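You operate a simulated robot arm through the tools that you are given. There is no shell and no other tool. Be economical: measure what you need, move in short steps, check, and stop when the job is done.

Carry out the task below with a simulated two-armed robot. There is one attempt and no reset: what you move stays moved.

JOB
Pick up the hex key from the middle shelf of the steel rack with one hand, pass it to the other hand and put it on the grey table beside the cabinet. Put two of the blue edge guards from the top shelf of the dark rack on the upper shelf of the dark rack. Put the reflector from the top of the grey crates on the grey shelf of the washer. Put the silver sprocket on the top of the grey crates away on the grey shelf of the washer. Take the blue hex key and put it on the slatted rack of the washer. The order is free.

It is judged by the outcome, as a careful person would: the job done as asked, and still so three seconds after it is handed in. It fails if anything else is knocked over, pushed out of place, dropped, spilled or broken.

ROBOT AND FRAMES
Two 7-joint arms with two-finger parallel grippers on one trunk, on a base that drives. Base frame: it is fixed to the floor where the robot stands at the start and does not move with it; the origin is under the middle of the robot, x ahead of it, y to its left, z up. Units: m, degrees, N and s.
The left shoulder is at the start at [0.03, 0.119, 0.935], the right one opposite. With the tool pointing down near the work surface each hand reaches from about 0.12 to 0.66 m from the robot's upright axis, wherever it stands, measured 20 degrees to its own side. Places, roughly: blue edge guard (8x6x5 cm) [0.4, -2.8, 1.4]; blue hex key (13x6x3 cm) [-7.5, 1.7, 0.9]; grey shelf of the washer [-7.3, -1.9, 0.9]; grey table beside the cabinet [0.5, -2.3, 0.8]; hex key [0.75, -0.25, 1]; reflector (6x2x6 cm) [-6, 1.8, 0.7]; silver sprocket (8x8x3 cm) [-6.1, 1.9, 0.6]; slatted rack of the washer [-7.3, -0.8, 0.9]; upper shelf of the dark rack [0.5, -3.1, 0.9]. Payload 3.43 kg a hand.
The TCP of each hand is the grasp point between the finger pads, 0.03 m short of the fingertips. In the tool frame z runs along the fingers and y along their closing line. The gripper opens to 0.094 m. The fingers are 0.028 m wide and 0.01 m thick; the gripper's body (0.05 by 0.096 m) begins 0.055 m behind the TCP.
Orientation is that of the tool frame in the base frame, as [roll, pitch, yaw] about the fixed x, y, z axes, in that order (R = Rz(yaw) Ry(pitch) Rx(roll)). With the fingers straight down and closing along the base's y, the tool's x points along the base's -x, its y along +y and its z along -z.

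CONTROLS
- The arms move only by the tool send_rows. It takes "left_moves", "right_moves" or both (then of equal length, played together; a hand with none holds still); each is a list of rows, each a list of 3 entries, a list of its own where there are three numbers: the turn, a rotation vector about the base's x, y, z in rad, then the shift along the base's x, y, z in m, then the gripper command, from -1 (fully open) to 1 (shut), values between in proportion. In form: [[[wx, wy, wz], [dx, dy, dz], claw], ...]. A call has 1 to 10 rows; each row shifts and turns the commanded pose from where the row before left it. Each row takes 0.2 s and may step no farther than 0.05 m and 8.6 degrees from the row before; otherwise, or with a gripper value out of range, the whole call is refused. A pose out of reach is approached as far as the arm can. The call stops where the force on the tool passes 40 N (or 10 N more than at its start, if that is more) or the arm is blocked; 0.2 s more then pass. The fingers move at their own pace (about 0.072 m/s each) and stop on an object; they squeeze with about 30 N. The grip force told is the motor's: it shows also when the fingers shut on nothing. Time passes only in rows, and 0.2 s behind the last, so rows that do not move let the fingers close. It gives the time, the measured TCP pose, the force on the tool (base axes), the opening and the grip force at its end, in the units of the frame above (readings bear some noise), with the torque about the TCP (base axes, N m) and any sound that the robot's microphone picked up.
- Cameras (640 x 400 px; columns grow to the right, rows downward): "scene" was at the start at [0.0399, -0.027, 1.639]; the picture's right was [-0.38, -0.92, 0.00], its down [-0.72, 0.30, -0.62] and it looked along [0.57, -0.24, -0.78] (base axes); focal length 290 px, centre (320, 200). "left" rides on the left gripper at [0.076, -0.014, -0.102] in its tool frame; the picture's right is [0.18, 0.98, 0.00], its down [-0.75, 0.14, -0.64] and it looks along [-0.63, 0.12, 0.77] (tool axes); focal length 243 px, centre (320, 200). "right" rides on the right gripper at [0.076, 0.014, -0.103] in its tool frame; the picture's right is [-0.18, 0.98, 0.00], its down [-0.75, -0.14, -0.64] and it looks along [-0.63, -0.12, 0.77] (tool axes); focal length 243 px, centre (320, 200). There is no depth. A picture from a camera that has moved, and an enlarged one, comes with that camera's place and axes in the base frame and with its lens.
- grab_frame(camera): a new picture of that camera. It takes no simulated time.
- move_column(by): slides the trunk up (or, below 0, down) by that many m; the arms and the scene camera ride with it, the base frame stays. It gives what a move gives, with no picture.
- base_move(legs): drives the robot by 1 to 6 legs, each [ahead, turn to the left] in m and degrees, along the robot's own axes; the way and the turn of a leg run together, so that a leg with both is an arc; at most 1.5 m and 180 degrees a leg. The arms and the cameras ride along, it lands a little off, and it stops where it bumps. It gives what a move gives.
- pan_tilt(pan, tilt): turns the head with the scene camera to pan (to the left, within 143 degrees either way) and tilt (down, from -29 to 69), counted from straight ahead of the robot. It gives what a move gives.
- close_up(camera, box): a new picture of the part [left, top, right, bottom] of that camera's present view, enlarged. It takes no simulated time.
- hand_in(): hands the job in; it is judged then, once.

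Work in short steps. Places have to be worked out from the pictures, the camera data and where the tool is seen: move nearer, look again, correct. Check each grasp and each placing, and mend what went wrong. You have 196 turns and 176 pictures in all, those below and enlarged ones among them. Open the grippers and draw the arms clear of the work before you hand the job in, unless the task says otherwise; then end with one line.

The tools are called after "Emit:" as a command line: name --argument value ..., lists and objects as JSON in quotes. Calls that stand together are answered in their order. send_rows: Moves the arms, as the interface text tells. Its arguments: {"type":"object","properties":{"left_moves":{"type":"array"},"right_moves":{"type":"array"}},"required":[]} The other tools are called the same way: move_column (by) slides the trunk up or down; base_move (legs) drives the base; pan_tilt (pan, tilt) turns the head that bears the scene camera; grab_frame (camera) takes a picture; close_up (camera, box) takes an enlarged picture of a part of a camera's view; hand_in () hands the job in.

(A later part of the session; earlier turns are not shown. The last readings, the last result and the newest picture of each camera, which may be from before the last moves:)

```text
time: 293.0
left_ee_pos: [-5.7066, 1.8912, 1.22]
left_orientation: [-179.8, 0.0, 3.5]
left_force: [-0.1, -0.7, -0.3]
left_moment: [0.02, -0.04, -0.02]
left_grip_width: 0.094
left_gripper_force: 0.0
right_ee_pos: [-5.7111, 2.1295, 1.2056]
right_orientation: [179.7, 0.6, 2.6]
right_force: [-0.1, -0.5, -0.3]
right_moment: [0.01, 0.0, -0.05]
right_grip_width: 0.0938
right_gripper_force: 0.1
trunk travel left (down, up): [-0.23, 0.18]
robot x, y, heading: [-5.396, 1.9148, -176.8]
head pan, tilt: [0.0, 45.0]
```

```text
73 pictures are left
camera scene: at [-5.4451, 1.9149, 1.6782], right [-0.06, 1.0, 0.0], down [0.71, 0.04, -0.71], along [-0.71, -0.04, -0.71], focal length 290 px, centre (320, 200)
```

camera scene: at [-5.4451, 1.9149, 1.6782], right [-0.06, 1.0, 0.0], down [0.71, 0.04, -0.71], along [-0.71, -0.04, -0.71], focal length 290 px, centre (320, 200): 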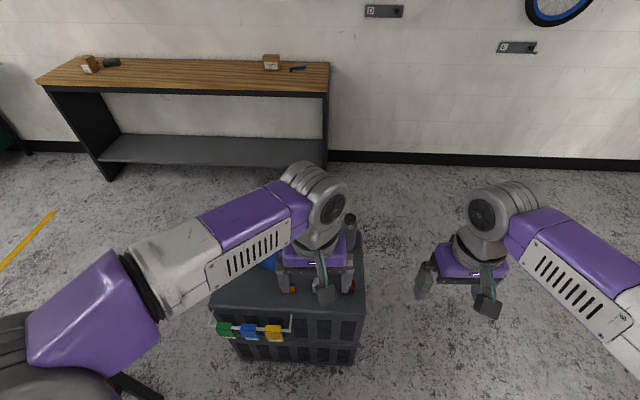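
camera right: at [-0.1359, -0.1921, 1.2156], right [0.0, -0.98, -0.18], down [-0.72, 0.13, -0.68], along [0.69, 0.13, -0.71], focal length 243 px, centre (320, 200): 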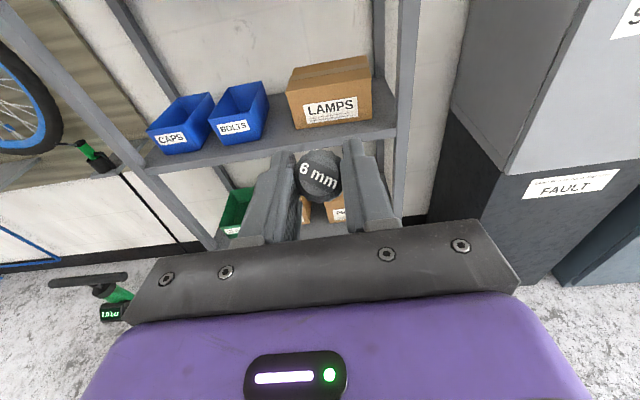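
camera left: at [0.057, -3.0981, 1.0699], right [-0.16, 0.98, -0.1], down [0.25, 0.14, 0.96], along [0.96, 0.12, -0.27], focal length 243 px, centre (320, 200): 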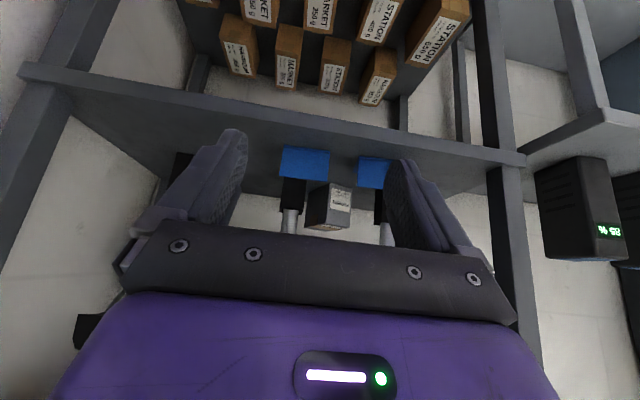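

Facing the crates. Lower the trunk 0.15 m and bring the left hand over the reflector region to look.

Emit:
move_column --by -0.15

Emit:
send_rows --left_moves '[[[0, 0, -0.06], [-0.03, -0.02, -0.03], -1], [[0, 0, 0], [-0.03, -0.02, -0.03], -1], [[0, 0, 0], [-0.02, -0.02, -0.04], -1], [[0, 0, 0], [0, -0.01, -0.045], -1]]'

Emit:
grab_frame --camera "left"

```text
time: 294.7
left_ee_pos: [-5.7072, 1.8896, 1.0696]
left_orientation: [-179.8, -0.1, 3.5]
left_force: [-0.4, -0.5, 0.1]
left_moment: [-0.01, 0.02, 0.0]
left_grip_width: 0.0941
left_gripper_force: 0.0
right_ee_pos: [-5.7097, 2.1304, 1.0566]
right_orientation: [179.7, 0.6, 2.5]
right_force: [0.0, 0.3, 0.0]
right_moment: [0.0, 0.03, -0.01]
right_grip_width: 0.0939
right_gripper_force: 0.1
trunk travel left (down, up): [-0.08, 0.33]
robot x, y, heading: [-5.3967, 1.919, -176.8]
head pan, tilt: [0.0, 45.0]
```

```text
time: 295.7
left_ee_pos: [-5.7868, 1.8204, 0.9234]
left_orientation: [-179.8, 0.0, 0.0]
left_force: [0.0, 0.2, -0.4]
left_moment: [0.01, 0.03, 0.0]
left_grip_width: 0.0938
left_gripper_force: 0.0
right_ee_pos: [-5.7107, 2.1303, 1.0557]
right_orientation: [179.7, 0.6, 2.6]
right_force: [0.0, -0.2, -0.2]
right_moment: [0.0, 0.02, 0.03]
right_grip_width: 0.0941
right_gripper_force: 0.0
trunk travel left (down, up): [-0.08, 0.33]
robot x, y, heading: [-5.3935, 1.9142, -176.7]
head pan, tilt: [0.0, 45.0]
```

```text
72 pictures are left
camera left: at [-5.7089, 1.8341, 1.0257], right [0.18, -0.98, 0.0], down [-0.75, -0.14, 0.64], along [-0.63, -0.11, -0.77], focal length 243 px, centre (320, 200)
```

left: 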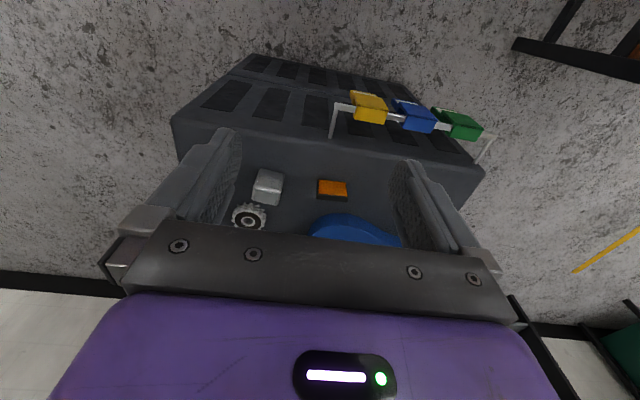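

Reflector: 6 cm wide along y, at about (-6.0, 1.758), crate top z≈0.615. I'll grip its 6 cm width, closing along y. Move above it.

Emit:
send_rows --left_moves '[[[0, 0, 0], [-0.035, -0.015, -0.02], -0.75], [[0, 0, 0], [-0.04, -0.015, -0.02], -0.75], [[0, 0, 0], [-0.04, -0.015, -0.02], -0.75], [[0, 0, 0], [-0.04, -0.01, -0.02], -0.75], [[0, 0, 0], [-0.035, -0.006, -0.03], -0.75], [[0, 0, 0], [-0.02, 0, -0.04], -0.75]]'

Emit:
grab_frame --camera "left"

```text
time: 297.1
left_ee_pos: [-5.9966, 1.7581, 0.7713]
left_orientation: [-179.8, -0.2, 0.0]
left_force: [0.0, 0.0, -0.7]
left_moment: [0.01, 0.0, 0.01]
left_grip_width: 0.082
left_gripper_force: 0.0
right_ee_pos: [-5.712, 2.1307, 1.0551]
right_orientation: [179.7, 0.6, 2.6]
right_force: [-0.7, -0.7, -0.8]
right_moment: [0.04, 0.02, 0.03]
right_grip_width: 0.0941
right_gripper_force: 0.1
trunk travel left (down, up): [-0.08, 0.33]
robot x, y, heading: [-5.3955, 1.917, -176.9]
head pan, tilt: [0.0, 45.0]
```

```text
71 pictures are left
camera left: at [-5.9187, 1.773, 0.8741], right [0.18, -0.98, 0.0], down [-0.76, -0.14, 0.64], along [-0.63, -0.12, -0.77], focal length 243 px, centre (320, 200)
```

left: 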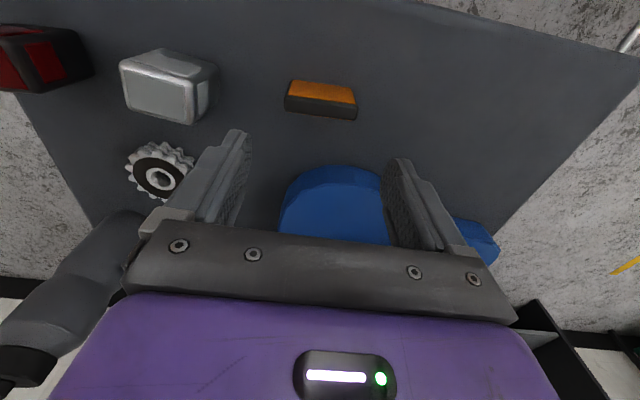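

Fine correction: +8 mm in x, +5.5° yaw; descend and check.

Emit:
send_rows --left_moves '[[[0, 0, 0.048], [0.004, 0.001, -0.035], -0.75], [[0, 0, 0.048], [0.003, 0.001, -0.035], -0.75], [[0, 0, 0], [0, 0, -0.03], -0.75], [[0, 0, 0], [0, 0, -0.013], -0.75]]'

Emit:
grab_frame --camera "left"

```text
time: 298.1
left_ee_pos: [-5.9888, 1.7618, 0.6613]
left_orientation: [-179.8, -0.2, 5.6]
left_force: [-0.5, -0.7, -0.6]
left_moment: [0.02, -0.02, -0.02]
left_grip_width: 0.082
left_gripper_force: 0.0
right_ee_pos: [-5.7106, 2.1313, 1.0561]
right_orientation: [179.6, 0.6, 2.6]
right_force: [0.1, 0.3, 0.3]
right_moment: [0.0, 0.01, -0.01]
right_grip_width: 0.0941
right_gripper_force: 0.1
trunk travel left (down, up): [-0.08, 0.33]
robot x, y, heading: [-5.392, 1.9166, -176.8]
head pan, tilt: [0.0, 45.0]
```

```text
70 pictures are left
camera left: at [-5.9123, 1.7837, 0.7635], right [0.28, -0.96, 0.0], down [-0.74, -0.22, 0.64], along [-0.62, -0.18, -0.77], focal length 243 px, centre (320, 200)
```

left: 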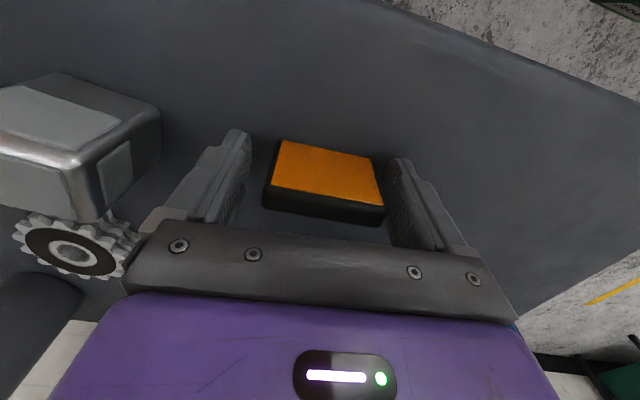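

Perfectly straddled. Lower 4 mm more, close and lift.

Emit:
send_rows --left_moves '[[[0, 0, 0], [0, 0, -0.004], -0.75], [[0, 0, 0], [0, 0, 0], 0.3], [[0, 0, 0], [0, 0, 0], 1], [[0, 0, 0], [0, 0, 0], 1]]'

Emit:
send_rows --left_moves '[[[0, 0, 0], [0, 0, 0.02], 1], [[0, 0, 0], [0, 0, 0.04], 1], [[0, 0, 0], [0.01, 0, 0.04], 1], [[0, 0, 0], [0.02, 0, 0.04], 1], [[0, 0, 0], [0.04, 0, 0.02], 1], [[0, 0, 0], [0.045, 0, 0.02], 1], [[0, 0, 0], [0.045, 0, 0.02], 1], [[0, 0, 0], [0.045, 0, 0.02], 1]]'

Emit:
grab_frame --camera "left"

Emit:
close_up --camera "scene" --box '[190, 190, 430, 340]'

```text
time: 299.1
left_ee_pos: [-5.9887, 1.7609, 0.6587]
left_orientation: [-180.0, 0.0, 5.6]
left_force: [-0.4, -10.8, 18.0]
left_moment: [-0.93, -0.32, -0.13]
left_grip_width: 0.0599
left_gripper_force: 30.4
right_ee_pos: [-5.7096, 2.1303, 1.0554]
right_orientation: [179.9, 0.7, 2.6]
right_force: [0.1, 0.5, -0.2]
right_moment: [0.0, 0.04, -0.01]
right_grip_width: 0.0939
right_gripper_force: 0.1
trunk travel left (down, up): [-0.08, 0.33]
robot x, y, heading: [-5.3944, 1.9182, -176.8]
head pan, tilt: [0.0, 45.0]
```

```text
time: 300.9
left_ee_pos: [-5.783, 1.7623, 0.8756]
left_orientation: [-179.8, -0.1, 5.6]
left_force: [0.9, 0.2, 0.0]
left_moment: [0.0, 0.03, 0.01]
left_grip_width: 0.0592
left_gripper_force: 30.5
right_ee_pos: [-5.7106, 2.1316, 1.056]
right_orientation: [179.7, 0.8, 2.6]
right_force: [0.6, -0.1, 0.2]
right_moment: [0.02, 0.02, 0.05]
right_grip_width: 0.094
right_gripper_force: 0.1
trunk travel left (down, up): [-0.08, 0.33]
robot x, y, heading: [-5.3953, 1.9135, -176.8]
head pan, tilt: [0.0, 45.0]
```

```text
69 pictures are left
camera left: at [-5.7071, 1.784, 0.9789], right [0.28, -0.96, 0.0], down [-0.74, -0.22, 0.64], along [-0.62, -0.18, -0.77], focal length 243 px, centre (320, 200)
```

left: 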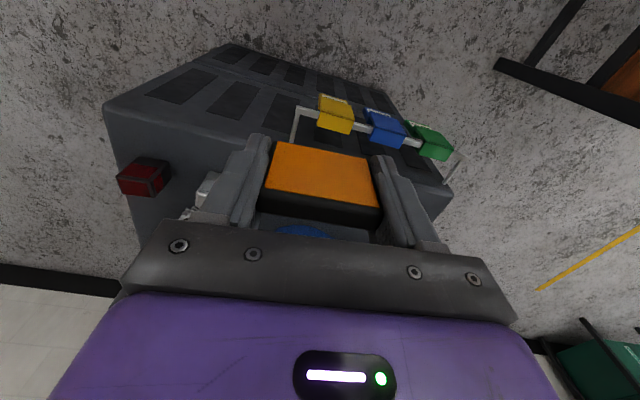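

```text
2.67 times, centred on (310, 265) of scene
camera zoom: at [-5.444, 1.9146, 1.5282], right [-0.06, 1.0, 0.0], down [0.71, 0.04, -0.71], along [-0.71, -0.04, -0.71], focal length 774 px, centre (347, 27)
```

zoom: 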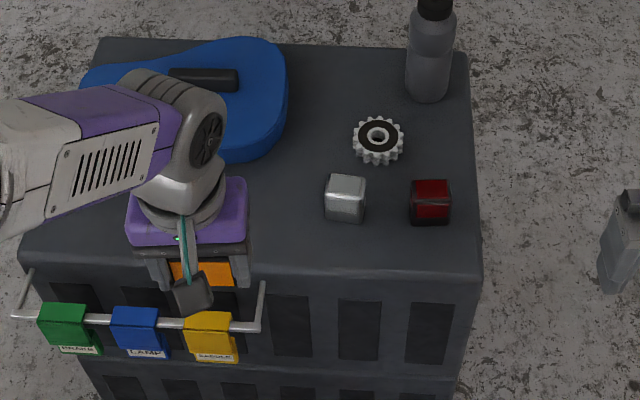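

Reflector held. Sprocket at about (-6.112, 1.926); I drive 0.1 m closer for the right arm's reach.

Emit:
base_move --legs '[[0.1, 0]]'

Emit:
send_rows --right_moves '[[[0, 0, -0.02], [-0.03, -0.035, -0.02], -1], [[0, 0, -0.02], [-0.03, -0.035, -0.02], -1], [[0, 0, 0], [-0.03, -0.035, -0.02], -1], [[0, 0, 0], [-0.03, -0.03, -0.02], -1], [[0, 0, 0], [-0.035, -0.02, -0.025], -1], [[0, 0, 0], [-0.035, -0.01, -0.025], -1]]'

Emit:
grab_frame --camera "right"

```text
time: 302.1
left_ee_pos: [-5.8841, 1.7593, 0.8757]
left_orientation: [-179.8, -0.1, 5.4]
left_force: [-0.7, -0.2, -0.3]
left_moment: [0.0, 0.0, 0.0]
left_grip_width: 0.0592
left_gripper_force: 30.2
right_ee_pos: [-5.81, 2.1251, 1.0548]
right_orientation: [179.7, 0.6, 2.4]
right_force: [-0.3, 0.3, -0.6]
right_moment: [-0.03, 0.0, 0.01]
right_grip_width: 0.094
right_gripper_force: 0.0
trunk travel left (down, up): [-0.08, 0.33]
robot x, y, heading: [-5.4909, 1.9097, -177.0]
head pan, tilt: [0.0, 45.0]
```

```text
refused: row 1 steps farther than a row can; nothing moved
```

```text
67 pictures are left
camera right: at [-5.7326, 2.1152, 1.1567], right [-0.14, -0.99, 0.01], down [-0.75, 0.11, 0.65], along [-0.64, 0.09, -0.76], focal length 243 px, centre (320, 200)
```

right: 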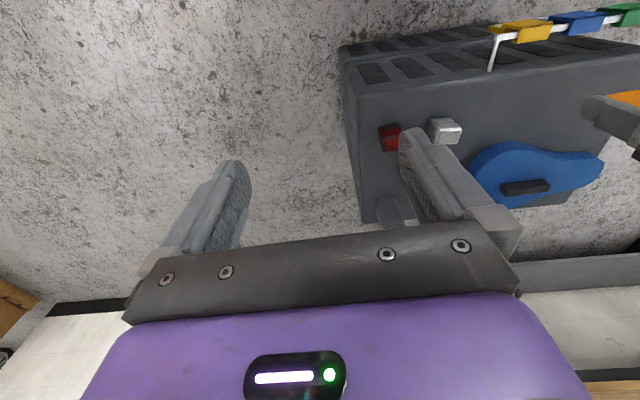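

Resend with shorter steps; also draw the left hand back a little.

Emit:
send_rows --left_moves '[[[0, 0, 0], [0.02, -0.01, 0], 1], [[0, 0, 0], [0.02, -0.01, 0], 1], [[0, 0, 0], [0.02, -0.01, 0], 1], [[0, 0, 0], [0.02, -0.01, 0], 1], [[0, 0, 0], [0, 0, 0], 1], [[0, 0, 0], [0, 0, 0], 1], [[0, 0, 0], [0, 0, 0], 1], [[0, 0, 0], [0, 0, 0], 1]]' --right_moves '[[[0, 0, -0.02], [-0.02, -0.035, -0.02], -1], [[0, 0, -0.02], [-0.02, -0.035, -0.02], -1], [[0, 0, 0], [-0.02, -0.035, -0.02], -1], [[0, 0, 0], [-0.02, -0.035, -0.02], -1], [[0, 0, 0], [-0.035, -0.02, -0.025], -1], [[0, 0, 0], [-0.04, -0.02, -0.02], -1], [[0, 0, 0], [-0.04, -0.01, -0.025], -1], [[0, 0, 0], [-0.04, -0.01, -0.025], -1]]'

Emit:
grab_frame --camera "right"

```text
time: 303.9
left_ee_pos: [-5.8041, 1.7179, 0.8731]
left_orientation: [-179.7, -0.2, 5.4]
left_force: [-0.1, 0.1, -1.0]
left_moment: [0.01, -0.02, 0.01]
left_grip_width: 0.0596
left_gripper_force: 30.4
right_ee_pos: [-6.0448, 1.9246, 0.8788]
right_orientation: [179.8, 0.6, 0.3]
right_force: [-0.3, 0.4, -0.6]
right_moment: [0.0, 0.0, -0.03]
right_grip_width: 0.094
right_gripper_force: 0.0
trunk travel left (down, up): [-0.08, 0.33]
robot x, y, heading: [-5.495, 1.907, -177.0]
head pan, tilt: [0.0, 45.0]
```

```text
66 pictures are left
camera right: at [-5.9678, 1.9114, 0.9813], right [-0.18, -0.98, 0.01], down [-0.75, 0.14, 0.65], along [-0.64, 0.11, -0.76], focal length 243 px, centre (320, 200)
```

right: 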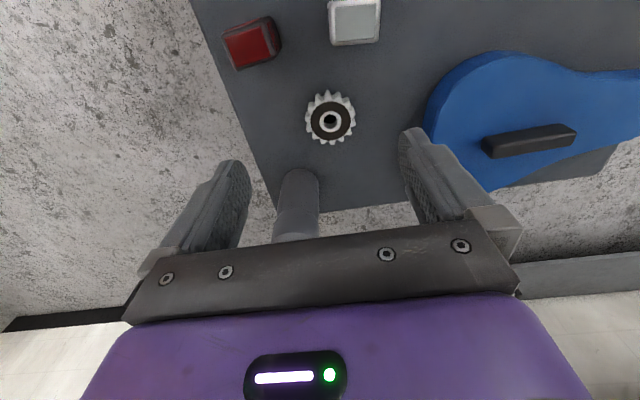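

Sprocket centre (-6.110, 1.919). Move over it and descend.

Emit:
send_rows --right_moves '[[[0, 0, 0], [-0.035, -0.003, -0.025], -1], [[0, 0, 0], [-0.03, -0.003, -0.035], -1], [[0, 0, 0], [0, 0, -0.04], -1], [[0, 0, 0], [0, 0, -0.04], -1]]'

Emit:
grab_frame --camera "right"

```text
time: 304.9
left_ee_pos: [-5.8038, 1.7175, 0.8752]
left_orientation: [-179.8, -0.2, 5.4]
left_force: [0.2, -0.1, 0.1]
left_moment: [0.0, 0.01, 0.02]
left_grip_width: 0.0596
left_gripper_force: 30.3
right_ee_pos: [-6.106, 1.9214, 0.7428]
right_orientation: [179.8, 0.7, 0.2]
right_force: [-0.5, -0.1, 0.1]
right_moment: [-0.02, 0.04, 0.01]
right_grip_width: 0.094
right_gripper_force: 0.0
trunk travel left (down, up): [-0.08, 0.33]
robot x, y, heading: [-5.4949, 1.9125, -176.8]
head pan, tilt: [0.0, 45.0]
```

```text
65 pictures are left
camera right: at [-6.029, 1.9065, 0.8427], right [-0.18, -0.98, 0.01], down [-0.75, 0.14, 0.65], along [-0.64, 0.11, -0.76], focal length 243 px, centre (320, 200)
```

right: 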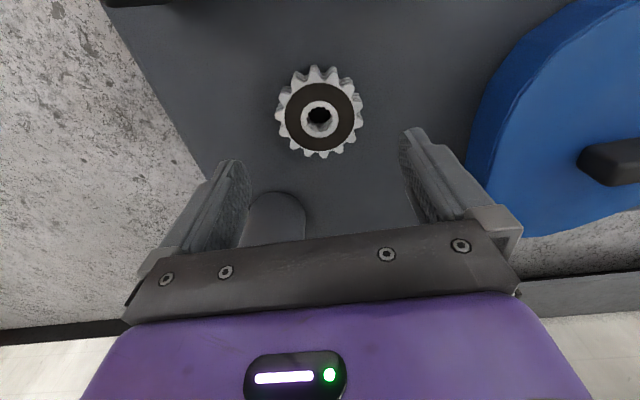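

Centred. Descend to z≈0.648 and close.

Emit:
send_rows --right_moves '[[[0, 0, 0], [0.001, -0.001, -0.04], -1], [[0, 0, 0], [0, 0, -0.035], -1], [[0, 0, 0], [0, 0, -0.018], -1]]'

Emit:
send_rows --right_moves '[[[0, 0, 0], [0, 0, 0], 0], [[0, 0, 0], [0, 0, 0], 1], [[0, 0, 0], [0, 0, 0], 1]]'

Emit:
grab_frame --camera "right"

```text
time: 305.7
left_ee_pos: [-5.8016, 1.7189, 0.8741]
left_orientation: [-179.8, 0.0, 5.2]
left_force: [-0.2, -0.1, -0.5]
left_moment: [0.04, 0.0, 0.01]
left_grip_width: 0.0593
left_gripper_force: 29.7
right_ee_pos: [-6.1093, 1.9203, 0.6584]
right_orientation: [179.9, 0.4, 0.0]
right_force: [15.2, 1.5, 16.7]
right_moment: [0.87, -0.68, -0.69]
right_grip_width: 0.0938
right_gripper_force: 0.0
trunk travel left (down, up): [-0.08, 0.33]
robot x, y, heading: [-5.4965, 1.9146, -177.1]
head pan, tilt: [0.0, 45.0]
stopped in row 3 (right hand): the force on the tool passed its limit at 53 N (the readings are from after the stop); the commanded pose is now the measured one
```

```text
time: 306.5
left_ee_pos: [-5.8026, 1.7187, 0.8747]
left_orientation: [-179.8, -0.1, 5.3]
left_force: [-0.6, -0.2, 0.0]
left_moment: [0.04, -0.02, 0.04]
left_grip_width: 0.0592
left_gripper_force: 30.1
right_ee_pos: [-6.1107, 1.9233, 0.6574]
right_orientation: [179.9, 1.0, 0.0]
right_force: [-3.8, 5.0, 18.6]
right_moment: [0.73, -0.44, 0.14]
right_grip_width: 0.0711
right_gripper_force: 30.3
trunk travel left (down, up): [-0.08, 0.33]
robot x, y, heading: [-5.492, 1.9141, -176.9]
head pan, tilt: [0.0, 45.0]
```

```text
64 pictures are left
camera right: at [-6.0334, 1.909, 0.7597], right [-0.18, -0.98, 0.01], down [-0.74, 0.14, 0.65], along [-0.64, 0.12, -0.76], focal length 243 px, centre (320, 200)
```

right: 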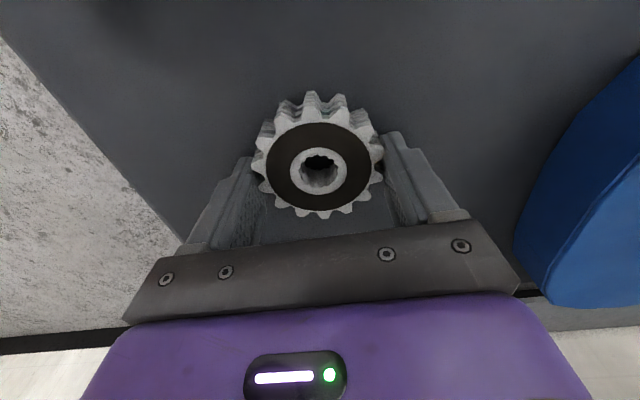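

Gripped (71 mm). Lift and check the scene for the bottle.

Emit:
send_rows --right_moves '[[[0, 0, 0], [0.0, 0, 0.015], 1], [[0, 0, 0], [0.005, 0, 0.03], 1], [[0, 0, 0], [0.01, 0, 0.04], 1], [[0, 0, 0], [0.01, 0, 0.045], 1], [[0, 0, 0], [0.03, 0, 0.035], 1], [[0, 0, 0], [0.04, 0.01, 0.02], 1], [[0, 0, 0], [0.04, 0.02, 0.01], 1], [[0, 0, 0], [0.04, 0.02, 0.01], 1]]'

Emit:
grab_frame --camera "right"

Emit:
grab_frame --camera "scene"

```text
time: 308.3
left_ee_pos: [-5.8044, 1.7181, 0.8736]
left_orientation: [-179.8, 0.0, 5.3]
left_force: [0.3, 0.5, -0.5]
left_moment: [0.01, 0.01, 0.01]
left_grip_width: 0.0595
left_gripper_force: 30.1
right_ee_pos: [-5.9338, 1.9714, 0.8618]
right_orientation: [179.7, 0.6, 0.0]
right_force: [-0.5, 0.0, -4.9]
right_moment: [0.03, 0.02, -0.02]
right_grip_width: 0.0711
right_gripper_force: 29.9
trunk travel left (down, up): [-0.08, 0.33]
robot x, y, heading: [-5.4913, 1.9062, -176.8]
head pan, tilt: [0.0, 45.0]
```

```text
63 pictures are left
camera right: at [-5.857, 1.9576, 0.9635], right [-0.18, -0.98, 0.01], down [-0.75, 0.14, 0.65], along [-0.64, 0.12, -0.76], focal length 243 px, centre (320, 200)
```

right: 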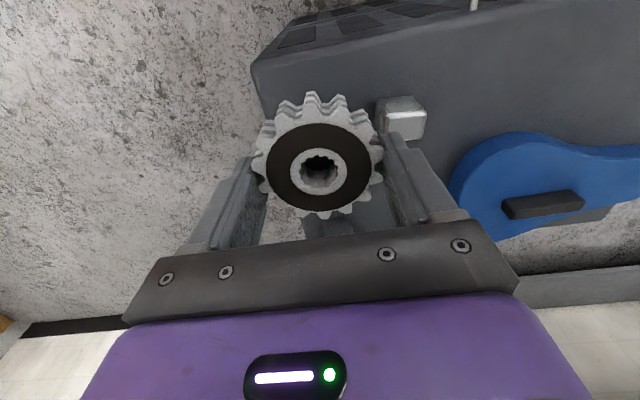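

```text
62 pictures are left
camera scene: at [-5.5435, 1.9101, 1.5282], right [-0.05, 1.0, 0.0], down [0.71, 0.04, -0.71], along [-0.71, -0.04, -0.71], focal length 290 px, centre (320, 200)
```

scene: 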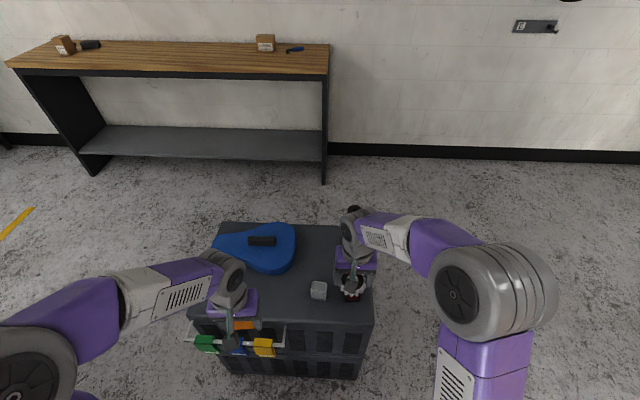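

Both objects held. Raise both hands and back off, then check the crate top.

Emit:
send_rows --left_moves '[[[0, 0, 0], [0.02, 0, 0.04], 1], [[0, 0, 0], [0.02, 0, 0.04], 1], [[0, 0, 0], [0.02, 0, 0.04], 1]]' --right_moves '[[[0, 0, 0], [0.01, 0, 0.045], 1], [[0, 0, 0], [0.02, 0.01, 0.045], 1], [[0, 0, 0], [0.02, 0.01, 0.04], 1]]'

Emit:
base_move --legs '[[-0.25, 0]]'

Emit:
grab_frame --camera "scene"

```text
refused: row 2 steps farther than a row can; nothing moved
```

```text
time: 310.1
left_ee_pos: [-5.5511, 1.7324, 0.8744]
left_orientation: [-179.8, -0.2, 5.0]
left_force: [0.4, 0.2, 0.1]
left_moment: [0.01, 0.02, 0.03]
left_grip_width: 0.0591
left_gripper_force: 30.2
right_ee_pos: [-5.6836, 1.9856, 0.8605]
right_orientation: [179.9, 0.7, -0.2]
right_force: [0.0, 0.8, -3.7]
right_moment: [0.0, 0.02, 0.04]
right_grip_width: 0.0714
right_gripper_force: 29.8
trunk travel left (down, up): [-0.08, 0.33]
robot x, y, heading: [-5.2428, 1.9262, -177.3]
head pan, tilt: [0.0, 45.0]
```

```text
61 pictures are left
camera scene: at [-5.2923, 1.9227, 1.5282], right [-0.05, 1.0, 0.0], down [0.71, 0.04, -0.71], along [-0.71, -0.04, -0.71], focal length 290 px, centre (320, 200)
```

scene: 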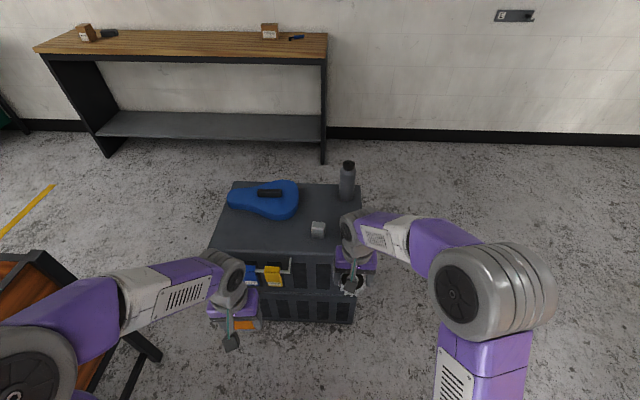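

Crate top is fine (bottle upright). Raise the trunk and drive round west and south toward the washer.

Emit:
move_column --by 0.25

Emit:
base_move --legs '[[0, -92], [0.6, 0], [0, 90], [1.5, 0]]'

Emit:
grab_frame --camera "scene"

```text
time: 312.7
left_ee_pos: [-5.5538, 1.7322, 1.1243]
left_orientation: [-179.7, -0.1, 5.2]
left_force: [-0.8, -0.3, -0.4]
left_moment: [0.03, -0.01, 0.01]
left_grip_width: 0.0594
left_gripper_force: 30.3
right_ee_pos: [-5.6842, 1.9851, 1.1106]
right_orientation: [180.0, 0.6, -0.2]
right_force: [-0.4, 0.4, -4.4]
right_moment: [0.0, 0.02, 0.03]
right_grip_width: 0.0712
right_gripper_force: 29.9
trunk travel left (down, up): [-0.33, 0.08]
robot x, y, heading: [-5.2402, 1.9246, -177.0]
head pan, tilt: [0.0, 45.0]
```

```text
time: 319.3
left_ee_pos: [-5.4183, 2.7315, 1.1237]
left_orientation: [-179.8, -0.2, -87.9]
left_force: [0.6, 0.2, -0.6]
left_moment: [0.01, 0.01, 0.01]
left_grip_width: 0.0595
left_gripper_force: 30.1
right_ee_pos: [-5.1574, 2.8396, 1.111]
right_orientation: [-179.7, -0.8, -92.8]
right_force: [0.8, -1.9, -3.8]
right_moment: [0.13, 0.06, -0.04]
right_grip_width: 0.071
right_gripper_force: 30.1
trunk travel left (down, up): [-0.33, 0.08]
robot x, y, heading: [-5.2469, 2.413, 89.8]
head pan, tilt: [0.0, 45.0]
stopped in leg 2: the force on the tool passed its limit at 123 N (the readings are from after the stop); the commanded pose is now the measured one
```

```text
60 pictures are left
camera scene: at [-5.2424, 2.4642, 1.778], right [1.0, 0.0, 0.0], down [0.0, -0.71, -0.71], along [0.0, 0.71, -0.71], focal length 290 px, centre (320, 200)
```

scene: 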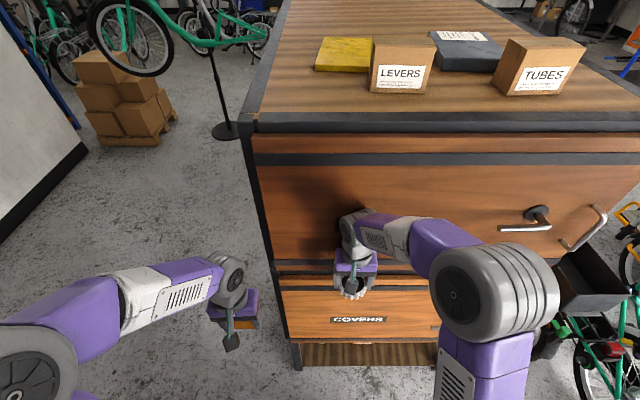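

The right hand bumped the drawer cabinet; the sprocket is still held. Back off 12 cm, turn away, and go west.

Emit:
base_move --legs '[[-0.13, 0], [0, 60], [0.45, 0], [0, 30]]'

Emit:
pan_tilt --pan -60 --tilt 30

Emit:
grab_frame --camera "scene"

Emit:
grab_frame --camera "right"

```text
time: 327.0
left_ee_pos: [-5.96, 2.3559, 1.1228]
left_orientation: [-179.8, -0.2, 1.1]
left_force: [-0.5, -0.3, 0.3]
left_moment: [0.01, 0.01, -0.01]
left_grip_width: 0.0591
left_gripper_force: 29.4
right_ee_pos: [-6.0647, 2.6183, 1.1108]
right_orientation: [-179.7, -0.7, -4.2]
right_force: [0.4, -0.6, -3.9]
right_moment: [0.03, 0.02, 0.03]
right_grip_width: 0.071
right_gripper_force: 29.7
trunk travel left (down, up): [-0.33, 0.08]
robot x, y, heading: [-5.6363, 2.5246, 178.6]
head pan, tilt: [0.0, 45.0]
```

```text
time: 328.3
left_ee_pos: [-5.9598, 2.3557, 1.1246]
left_orientation: [-179.8, -0.2, 1.1]
left_force: [0.2, -0.1, -0.6]
left_moment: [0.01, 0.01, 0.02]
left_grip_width: 0.0588
left_gripper_force: 30.0
right_ee_pos: [-6.0638, 2.6193, 1.1108]
right_orientation: [-179.8, -0.8, -4.2]
right_force: [0.7, -0.2, -3.8]
right_moment: [0.02, -0.01, 0.01]
right_grip_width: 0.0711
right_gripper_force: 30.2
trunk travel left (down, up): [-0.33, 0.08]
robot x, y, heading: [-5.6363, 2.5238, 178.8]
head pan, tilt: [-60.0, 30.0]
```

```text
59 pictures are left
camera scene: at [-5.6487, 2.6042, 1.8007], right [0.88, 0.48, 0.0], down [0.24, -0.44, -0.87], along [-0.41, 0.76, -0.5], focal length 290 px, centre (320, 200)
```

scene: 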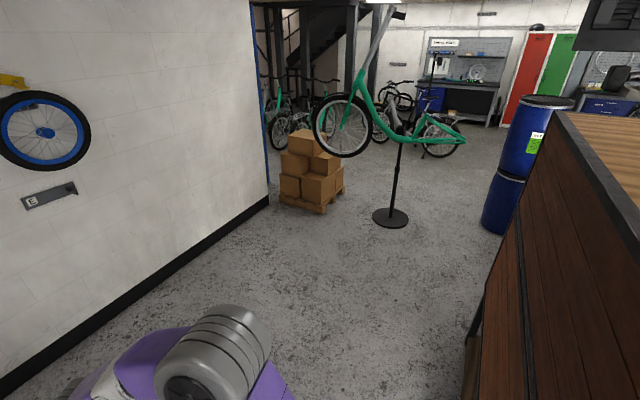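

```text
58 pictures are left
camera right: at [-5.9899, 2.5984, 1.2144], right [-0.25, -0.97, -0.01], down [-0.75, 0.19, 0.63], along [-0.61, 0.17, -0.77], focal length 243 px, centre (320, 200)
```

right: 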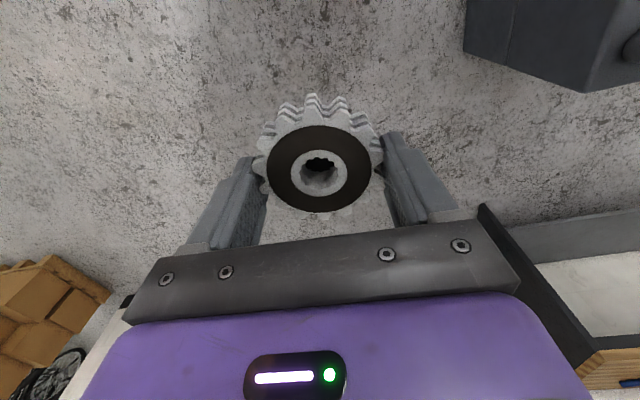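

Continue west, then south through the gap to the washer area.

Emit:
base_move --legs '[[1.13, 0], [0, 91.5], [1.5, 0], [1.4, 0]]'

Emit:
pan_tilt --pan -25 --tilt 25

Emit:
grab_frame --camera "scene"

```text
time: 351.4
left_ee_pos: [-6.4189, -0.6239, 1.1243]
left_orientation: [-179.9, -0.2, 94.9]
left_force: [0.1, 0.4, 0.1]
left_moment: [-0.03, 0.03, 0.0]
left_grip_width: 0.0595
left_gripper_force: 30.3
right_ee_pos: [-6.6735, -0.7468, 1.1104]
right_orientation: [-179.8, -0.7, 89.8]
right_force: [0.0, -0.7, -3.9]
right_moment: [0.01, 0.03, 0.01]
right_grip_width: 0.0711
right_gripper_force: 29.4
trunk travel left (down, up): [-0.33, 0.08]
robot x, y, heading: [-6.6088, -0.3101, -87.4]
head pan, tilt: [-60.0, 30.0]
```

```text
time: 352.4
left_ee_pos: [-6.4191, -0.6245, 1.124]
left_orientation: [-179.9, -0.2, 94.9]
left_force: [-0.2, -0.7, 0.2]
left_moment: [0.02, 0.02, 0.01]
left_grip_width: 0.059
left_gripper_force: 30.3
right_ee_pos: [-6.6722, -0.746, 1.1099]
right_orientation: [-179.8, -0.7, 90.0]
right_force: [0.1, 0.1, -4.2]
right_moment: [-0.04, 0.02, 0.03]
right_grip_width: 0.071
right_gripper_force: 30.2
trunk travel left (down, up): [-0.33, 0.08]
robot x, y, heading: [-6.6094, -0.3129, -87.1]
head pan, tilt: [-25.0, 25.0]
```

```text
57 pictures are left
camera scene: at [-6.645, -0.3659, 1.8087], right [-0.92, 0.38, 0.0], down [0.16, 0.39, -0.91], along [-0.35, -0.84, -0.42], focal length 290 px, centre (320, 200)
```

scene: 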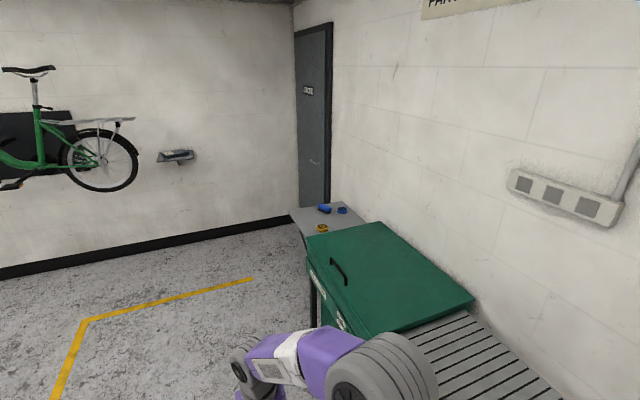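

Drive on to face the grey shelf of the washer: ahead 1.55 m, turn right 90°.

Emit:
base_move --legs '[[1.5, -3], [0, -90]]'

Emit:
pan_tilt --pan 0 --tilt 45

Emit:
grab_frame --camera "scene"

```text
time: 363.7
left_ee_pos: [-6.9005, -1.984, 1.1237]
left_orientation: [-179.8, -0.1, 1.7]
left_force: [-0.4, 0.5, -0.3]
left_moment: [0.04, 0.0, -0.03]
left_grip_width: 0.0591
left_gripper_force: 30.3
right_ee_pos: [-7.0068, -1.7227, 1.111]
right_orientation: [-179.8, -0.7, -3.3]
right_force: [0.7, -0.3, -4.3]
right_moment: [-0.01, -0.01, 0.01]
right_grip_width: 0.0711
right_gripper_force: 30.2
trunk travel left (down, up): [-0.33, 0.08]
robot x, y, heading: [-6.5764, -1.8117, 179.1]
head pan, tilt: [-25.0, 25.0]
```

```text
time: 364.6
left_ee_pos: [-6.8993, -1.9829, 1.1223]
left_orientation: [-179.8, -0.1, 1.7]
left_force: [0.5, 0.5, 0.4]
left_moment: [-0.03, 0.06, -0.03]
left_grip_width: 0.0592
left_gripper_force: 30.1
right_ee_pos: [-7.0057, -1.7219, 1.1103]
right_orientation: [-179.9, -0.7, -3.4]
right_force: [0.4, -0.1, -3.9]
right_moment: [0.02, 0.02, 0.0]
right_grip_width: 0.0709
right_gripper_force: 29.6
trunk travel left (down, up): [-0.33, 0.08]
robot x, y, heading: [-6.5771, -1.8149, 179.1]
head pan, tilt: [0.0, 45.0]
```

```text
56 pictures are left
camera scene: at [-6.6283, -1.8095, 1.7782], right [0.01, 1.0, 0.0], down [0.71, -0.01, -0.71], along [-0.71, 0.01, -0.71], focal length 290 px, centre (320, 200)
```

scene: 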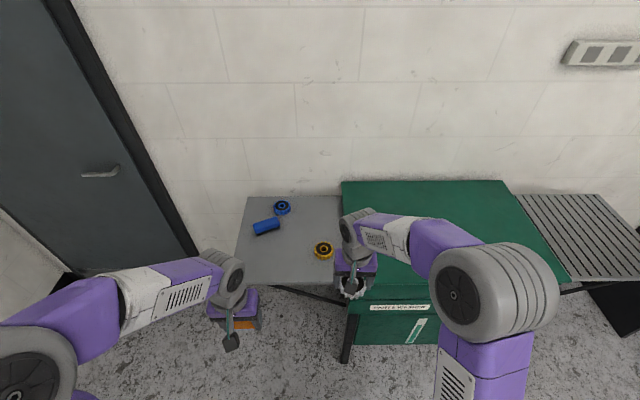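

Shelf spans x -7.1…-7.53, y -1.72…-2.1, with a yellow ring and blue parts on it. I'll put the reflector at (-7.2,-2.02) and the sprocket at (-7.17,-1.89). Drive 5 cm nearer, and move the left hand over.

Emit:
base_move --legs '[[0.05, 0.5]]'

Emit:
send_rows --left_moves '[[[0, 0, -0.03], [-0.045, -0.01, -0.01], 1], [[0, 0, 0], [-0.045, -0.01, -0.01], 1], [[0, 0, 0], [-0.045, -0.01, -0.01], 1], [[0, 0, 0], [-0.045, -0.005, -0.02], 1], [[0, 0, 0], [-0.045, 0, -0.02], 1], [[0, 0, 0], [-0.025, 0, -0.03], 1]]'

Emit:
grab_frame --camera "left"

Emit:
grab_frame --camera "scene"

```text
time: 365.5
left_ee_pos: [-6.9487, -1.9862, 1.1236]
left_orientation: [-179.8, -0.2, 2.1]
left_force: [-0.6, -0.3, -1.1]
left_moment: [0.01, 0.0, -0.02]
left_grip_width: 0.0592
left_gripper_force: 30.3
right_ee_pos: [-7.0566, -1.7265, 1.1096]
right_orientation: [-179.8, -0.8, -3.0]
right_force: [0.2, -0.3, -4.4]
right_moment: [-0.02, -0.06, 0.0]
right_grip_width: 0.0709
right_gripper_force: 30.1
trunk travel left (down, up): [-0.33, 0.08]
robot x, y, heading: [-6.6275, -1.8125, 179.8]
head pan, tilt: [0.0, 45.0]
```

```text
time: 366.9
left_ee_pos: [-7.2016, -2.0185, 1.0235]
left_orientation: [-179.8, -0.1, 0.3]
left_force: [0.6, 0.1, -0.1]
left_moment: [0.0, -0.03, 0.01]
left_grip_width: 0.0593
left_gripper_force: 29.7
right_ee_pos: [-7.0568, -1.7258, 1.1104]
right_orientation: [-179.7, -0.8, -3.0]
right_force: [0.5, -0.1, -4.8]
right_moment: [-0.02, 0.03, 0.04]
right_grip_width: 0.0712
right_gripper_force: 29.8
trunk travel left (down, up): [-0.33, 0.08]
robot x, y, heading: [-6.6257, -1.8108, 180.0]
head pan, tilt: [0.0, 45.0]
```

```text
55 pictures are left
camera left: at [-7.1246, -2.0036, 1.1274], right [0.19, -0.98, 0.0], down [-0.76, -0.15, 0.64], along [-0.63, -0.12, -0.77], focal length 243 px, centre (320, 200)
```

left: 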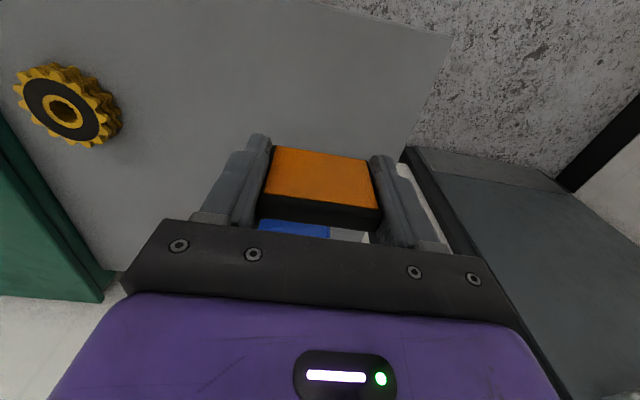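

```text
54 pictures are left
camera scene: at [-6.6792, -1.81, 1.7781], right [0.0, 1.0, 0.0], down [0.71, 0.0, -0.71], along [-0.71, 0.0, -0.71], focal length 290 px, centre (320, 200)
```

scene: 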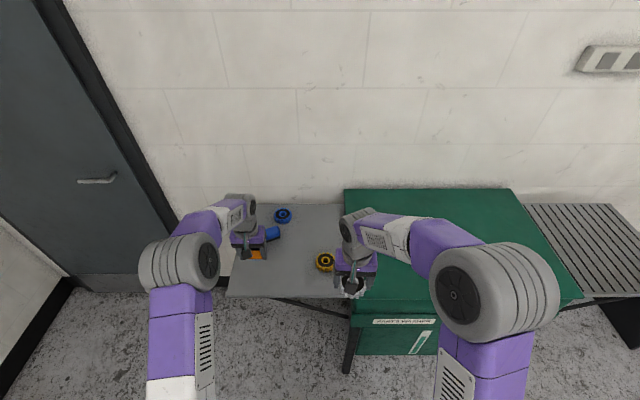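

Clear spot under the reflector. Lower it toward the shelf.

Emit:
send_rows --left_moves '[[[0, 0, 0], [0, 0, -0.035], 1], [[0, 0, 0], [0, 0, -0.035], 1], [[0, 0, 0], [0, 0, -0.01], 1]]'

Emit:
send_rows --left_moves '[[[0, 0, 0], [0, 0, -0.004], 1], [[0, 0, 0], [0, 0, -0.004], 1]]'

Emit:
grab_frame --camera "left"

```text
time: 367.7
left_ee_pos: [-7.199, -2.019, 0.944]
left_orientation: [-179.9, -0.2, 0.4]
left_force: [0.3, -0.4, 0.5]
left_moment: [-0.01, 0.0, 0.04]
left_grip_width: 0.0592
left_gripper_force: 30.3
right_ee_pos: [-7.0556, -1.7253, 1.1106]
right_orientation: [-179.8, -0.8, -2.9]
right_force: [0.1, 0.7, -3.7]
right_moment: [-0.01, 0.03, 0.03]
right_grip_width: 0.0711
right_gripper_force: 29.8
trunk travel left (down, up): [-0.33, 0.08]
robot x, y, heading: [-6.6232, -1.8094, 179.9]
head pan, tilt: [0.0, 45.0]
```

```text
time: 368.3
left_ee_pos: [-7.1975, -2.02, 0.9358]
left_orientation: [-179.8, -0.3, 0.4]
left_force: [-0.3, 0.2, -0.7]
left_moment: [0.0, 0.0, 0.03]
left_grip_width: 0.0593
left_gripper_force: 30.7
right_ee_pos: [-7.0558, -1.7259, 1.1114]
right_orientation: [-179.8, -0.7, -2.9]
right_force: [-1.1, -0.7, -4.2]
right_moment: [0.01, 0.0, -0.02]
right_grip_width: 0.0711
right_gripper_force: 29.8
trunk travel left (down, up): [-0.33, 0.08]
robot x, y, heading: [-6.6277, -1.8104, 179.7]
head pan, tilt: [0.0, 45.0]
```

```text
53 pictures are left
camera left: at [-7.1211, -2.0056, 1.0391], right [0.19, -0.98, 0.0], down [-0.75, -0.15, 0.64], along [-0.63, -0.12, -0.77], focal length 243 px, centre (320, 200)
```

left: 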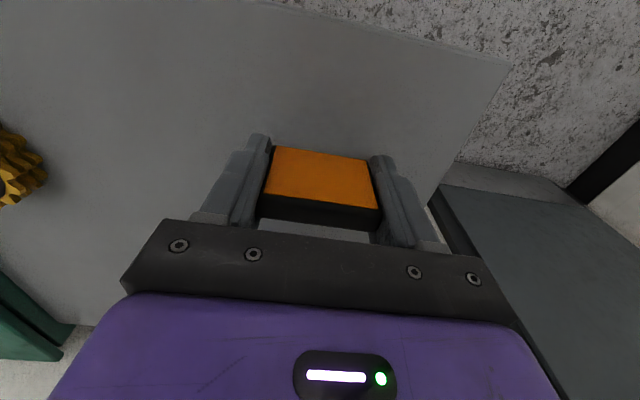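

Triangulated shelf z ≈0.885, so contact is expected near TCP 0.916. Continue.

Emit:
send_rows --left_moves '[[[0, 0, 0], [0, 0, -0.006], 1], [[0, 0, 0], [0, 0, -0.004], 1], [[0, 0, 0], [0, 0, -0.004], 1]]'

Emit:
send_rows --left_moves '[[[0, 0, 0], [0, 0, -0.003], 1], [[0, 0, 0], [0, 0, -0.003], 1]]'

```text
time: 369.1
left_ee_pos: [-7.1983, -2.0222, 0.9217]
left_orientation: [-179.8, -0.2, 0.4]
left_force: [0.3, -0.4, 0.5]
left_moment: [0.01, -0.01, -0.04]
left_grip_width: 0.0592
left_gripper_force: 30.1
right_ee_pos: [-7.0562, -1.7265, 1.1108]
right_orientation: [-179.9, -0.7, -2.9]
right_force: [-0.3, 0.1, -3.4]
right_moment: [0.0, 0.02, 0.02]
right_grip_width: 0.0711
right_gripper_force: 30.0
trunk travel left (down, up): [-0.33, 0.08]
robot x, y, heading: [-6.626, -1.8099, 180.1]
head pan, tilt: [0.0, 45.0]
```

```text
time: 369.7
left_ee_pos: [-7.1984, -2.0202, 0.9158]
left_orientation: [-179.8, -0.2, 0.4]
left_force: [0.0, 0.5, -0.1]
left_moment: [0.01, 0.0, -0.01]
left_grip_width: 0.0592
left_gripper_force: 30.2
right_ee_pos: [-7.0563, -1.7258, 1.1107]
right_orientation: [-179.7, -0.8, -3.0]
right_force: [-0.1, -0.1, -4.1]
right_moment: [0.03, -0.01, -0.03]
right_grip_width: 0.071
right_gripper_force: 30.1
trunk travel left (down, up): [-0.33, 0.08]
robot x, y, heading: [-6.6292, -1.8096, 179.7]
head pan, tilt: [0.0, 45.0]
```

Emit:
send_rows --left_moves '[[[0, 0, 0], [0, 0, -0.003], 1], [[0, 0, 0], [0, 0, -0.003], 1]]'

Emit:
send_rows --left_moves '[[[0, 0, 0], [0, 0, -0.003], 1], [[0, 0, 0], [0, 0, -0.003], 1]]'

Emit:
grab_frame --camera "left"

```text
time: 370.3
left_ee_pos: [-7.1969, -2.0211, 0.9146]
left_orientation: [-179.8, 0.0, 0.4]
left_force: [8.7, -0.1, 29.2]
left_moment: [-0.98, -0.66, 0.14]
left_grip_width: 0.0593
left_gripper_force: 30.3
right_ee_pos: [-7.0536, -1.7255, 1.1115]
right_orientation: [-179.8, -0.6, -2.9]
right_force: [0.2, 0.1, -3.7]
right_moment: [0.0, -0.02, 0.01]
right_grip_width: 0.071
right_gripper_force: 29.9
trunk travel left (down, up): [-0.33, 0.08]
robot x, y, heading: [-6.6236, -1.8128, 179.8]
head pan, tilt: [0.0, 45.0]
```

```text
time: 370.6
left_ee_pos: [-7.1978, -2.0213, 0.9147]
left_orientation: [-179.9, 0.0, 0.6]
left_force: [10.7, 2.8, 18.6]
left_moment: [-0.62, -0.59, 0.52]
left_grip_width: 0.0589
left_gripper_force: 30.2
right_ee_pos: [-7.056, -1.725, 1.1098]
right_orientation: [-179.8, -0.8, -2.9]
right_force: [-0.7, -1.1, -3.7]
right_moment: [0.0, -0.03, 0.03]
right_grip_width: 0.0711
right_gripper_force: 29.4
trunk travel left (down, up): [-0.33, 0.08]
robot x, y, heading: [-6.628, -1.809, 180.0]
head pan, tilt: [0.0, 45.0]
stopped in row 1 (left hand): the force on the tool passed its limit at 43 N (the readings are from after the stop); the commanded pose is now the measured one
```

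```text
52 pictures are left
camera left: at [-7.1203, -2.0057, 1.0181], right [0.19, -0.98, 0.0], down [-0.75, -0.15, 0.64], along [-0.63, -0.12, -0.77], focal length 243 px, centre (320, 200)
```

left: 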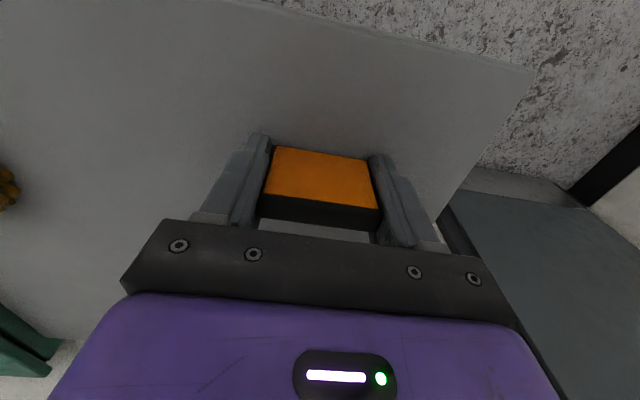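

Contact at TCP 0.9147 (shelf z≈0.884). Open gently and rise straight up.

Emit:
send_rows --left_moves '[[[0, 0, 0], [0, 0, 0.001], -0.4], [[0, 0, 0], [0, 0, 0], -0.7], [[0, 0, 0], [0, 0, 0], -0.75], [[0, 0, 0], [0, 0, 0.03], -0.75], [[0, 0, 0], [0, 0, 0.045], -0.75], [[0, 0, 0], [0, 0, 0.045], -0.75]]'

Emit:
grab_frame --camera "left"

```text
time: 372.0
left_ee_pos: [-7.1975, -2.0213, 1.0329]
left_orientation: [-179.8, 0.1, 0.4]
left_force: [-0.1, 0.2, -0.1]
left_moment: [0.0, 0.01, -0.02]
left_grip_width: 0.0823
left_gripper_force: 0.1
right_ee_pos: [-7.0564, -1.7273, 1.1103]
right_orientation: [-179.8, -0.7, -2.9]
right_force: [0.2, 0.4, -4.1]
right_moment: [0.04, 0.01, 0.0]
right_grip_width: 0.0712
right_gripper_force: 30.1
trunk travel left (down, up): [-0.33, 0.08]
robot x, y, heading: [-6.6243, -1.8127, 179.9]
head pan, tilt: [0.0, 45.0]
```

```text
51 pictures are left
camera left: at [-7.1199, -2.005, 1.1369], right [0.19, -0.98, 0.0], down [-0.75, -0.15, 0.64], along [-0.63, -0.12, -0.77], focal length 243 px, centre (320, 200)
```

left: 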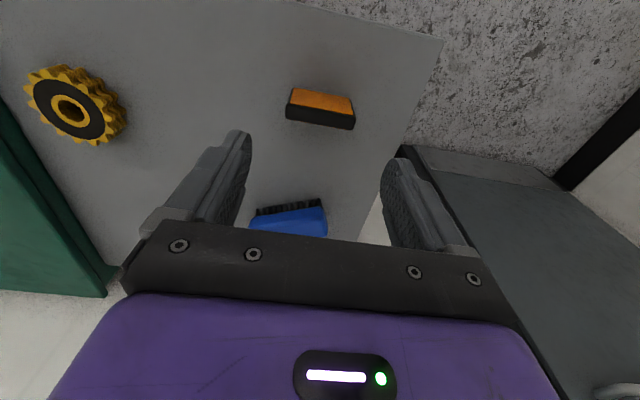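

Reflector stands. Withdraw the left hand and bring the right hand with the sprocket over (-7.19, -1.905).

Emit:
send_rows --left_moves '[[[0, 0, 0], [0.045, -0.01, 0.01], -1], [[0, 0, 0], [0.045, -0.01, 0.01], -1], [[0, 0, 0], [0.045, -0.01, 0.01], -1], [[0, 0, 0], [0.045, -0.01, 0.01], -1], [[0, 0, 0], [0.045, 0, 0.01], -1]]'

Emit:
send_rows --right_moves '[[[0, 0, 0.025], [-0.01, -0.04, -0.01], 1], [[0, 0, 0.025], [-0.02, -0.04, -0.01], 1], [[0, 0, 0], [-0.02, -0.04, -0.01], 1], [[0, 0, 0], [-0.03, -0.035, -0.01], 1], [[0, 0, 0], [-0.03, -0.023, -0.02], 1], [[0, 0, 0], [-0.024, 0, -0.035], 1]]'

Emit:
grab_frame --camera "right"

Emit:
grab_frame --camera "scene"

```text
time: 373.2
left_ee_pos: [-6.9716, -2.0615, 1.0826]
left_orientation: [-179.9, 0.2, 0.4]
left_force: [-0.1, 0.5, 0.5]
left_moment: [0.01, 0.05, -0.01]
left_grip_width: 0.0941
left_gripper_force: 0.0
right_ee_pos: [-7.055, -1.7263, 1.1109]
right_orientation: [-179.8, -0.8, -2.9]
right_force: [-0.6, 0.2, -4.1]
right_moment: [0.02, 0.03, 0.02]
right_grip_width: 0.0711
right_gripper_force: 29.7
trunk travel left (down, up): [-0.33, 0.08]
robot x, y, heading: [-6.6257, -1.8146, 179.9]
head pan, tilt: [0.0, 45.0]
```

```text
time: 374.6
left_ee_pos: [-6.974, -2.0621, 1.081]
left_orientation: [-179.9, 0.0, 0.5]
left_force: [0.5, -0.6, -0.6]
left_moment: [-0.01, -0.01, 0.01]
left_grip_width: 0.0941
left_gripper_force: 0.1
right_ee_pos: [-7.1909, -1.9052, 1.0137]
right_orientation: [-179.9, -0.9, -0.1]
right_force: [-1.0, -0.4, -3.9]
right_moment: [-0.03, 0.02, -0.01]
right_grip_width: 0.071
right_gripper_force: 30.1
trunk travel left (down, up): [-0.33, 0.08]
robot x, y, heading: [-6.631, -1.809, 179.8]
head pan, tilt: [0.0, 45.0]
```

```text
50 pictures are left
camera right: at [-7.1166, -1.92, 1.1164], right [-0.19, -0.98, -0.01], down [-0.76, 0.14, 0.63], along [-0.62, 0.12, -0.78], focal length 243 px, centre (320, 200)
```

right: 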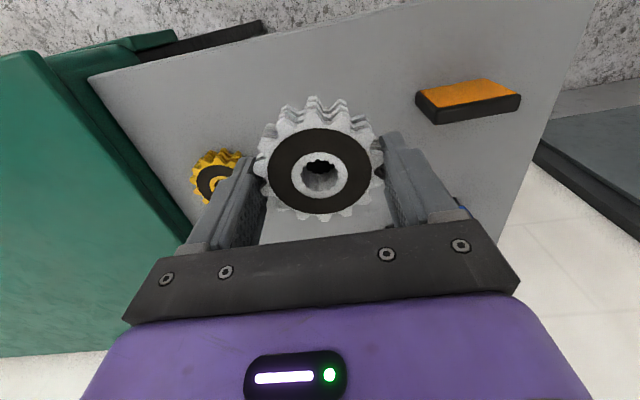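

```text
49 pictures are left
camera scene: at [-6.6797, -1.8095, 1.778], right [0.0, 1.0, 0.0], down [0.71, 0.0, -0.71], along [-0.71, 0.0, -0.71], focal length 290 px, centre (320, 200)
```

scene: 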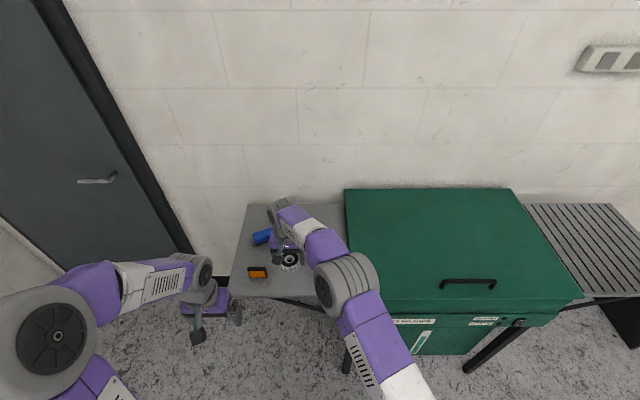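

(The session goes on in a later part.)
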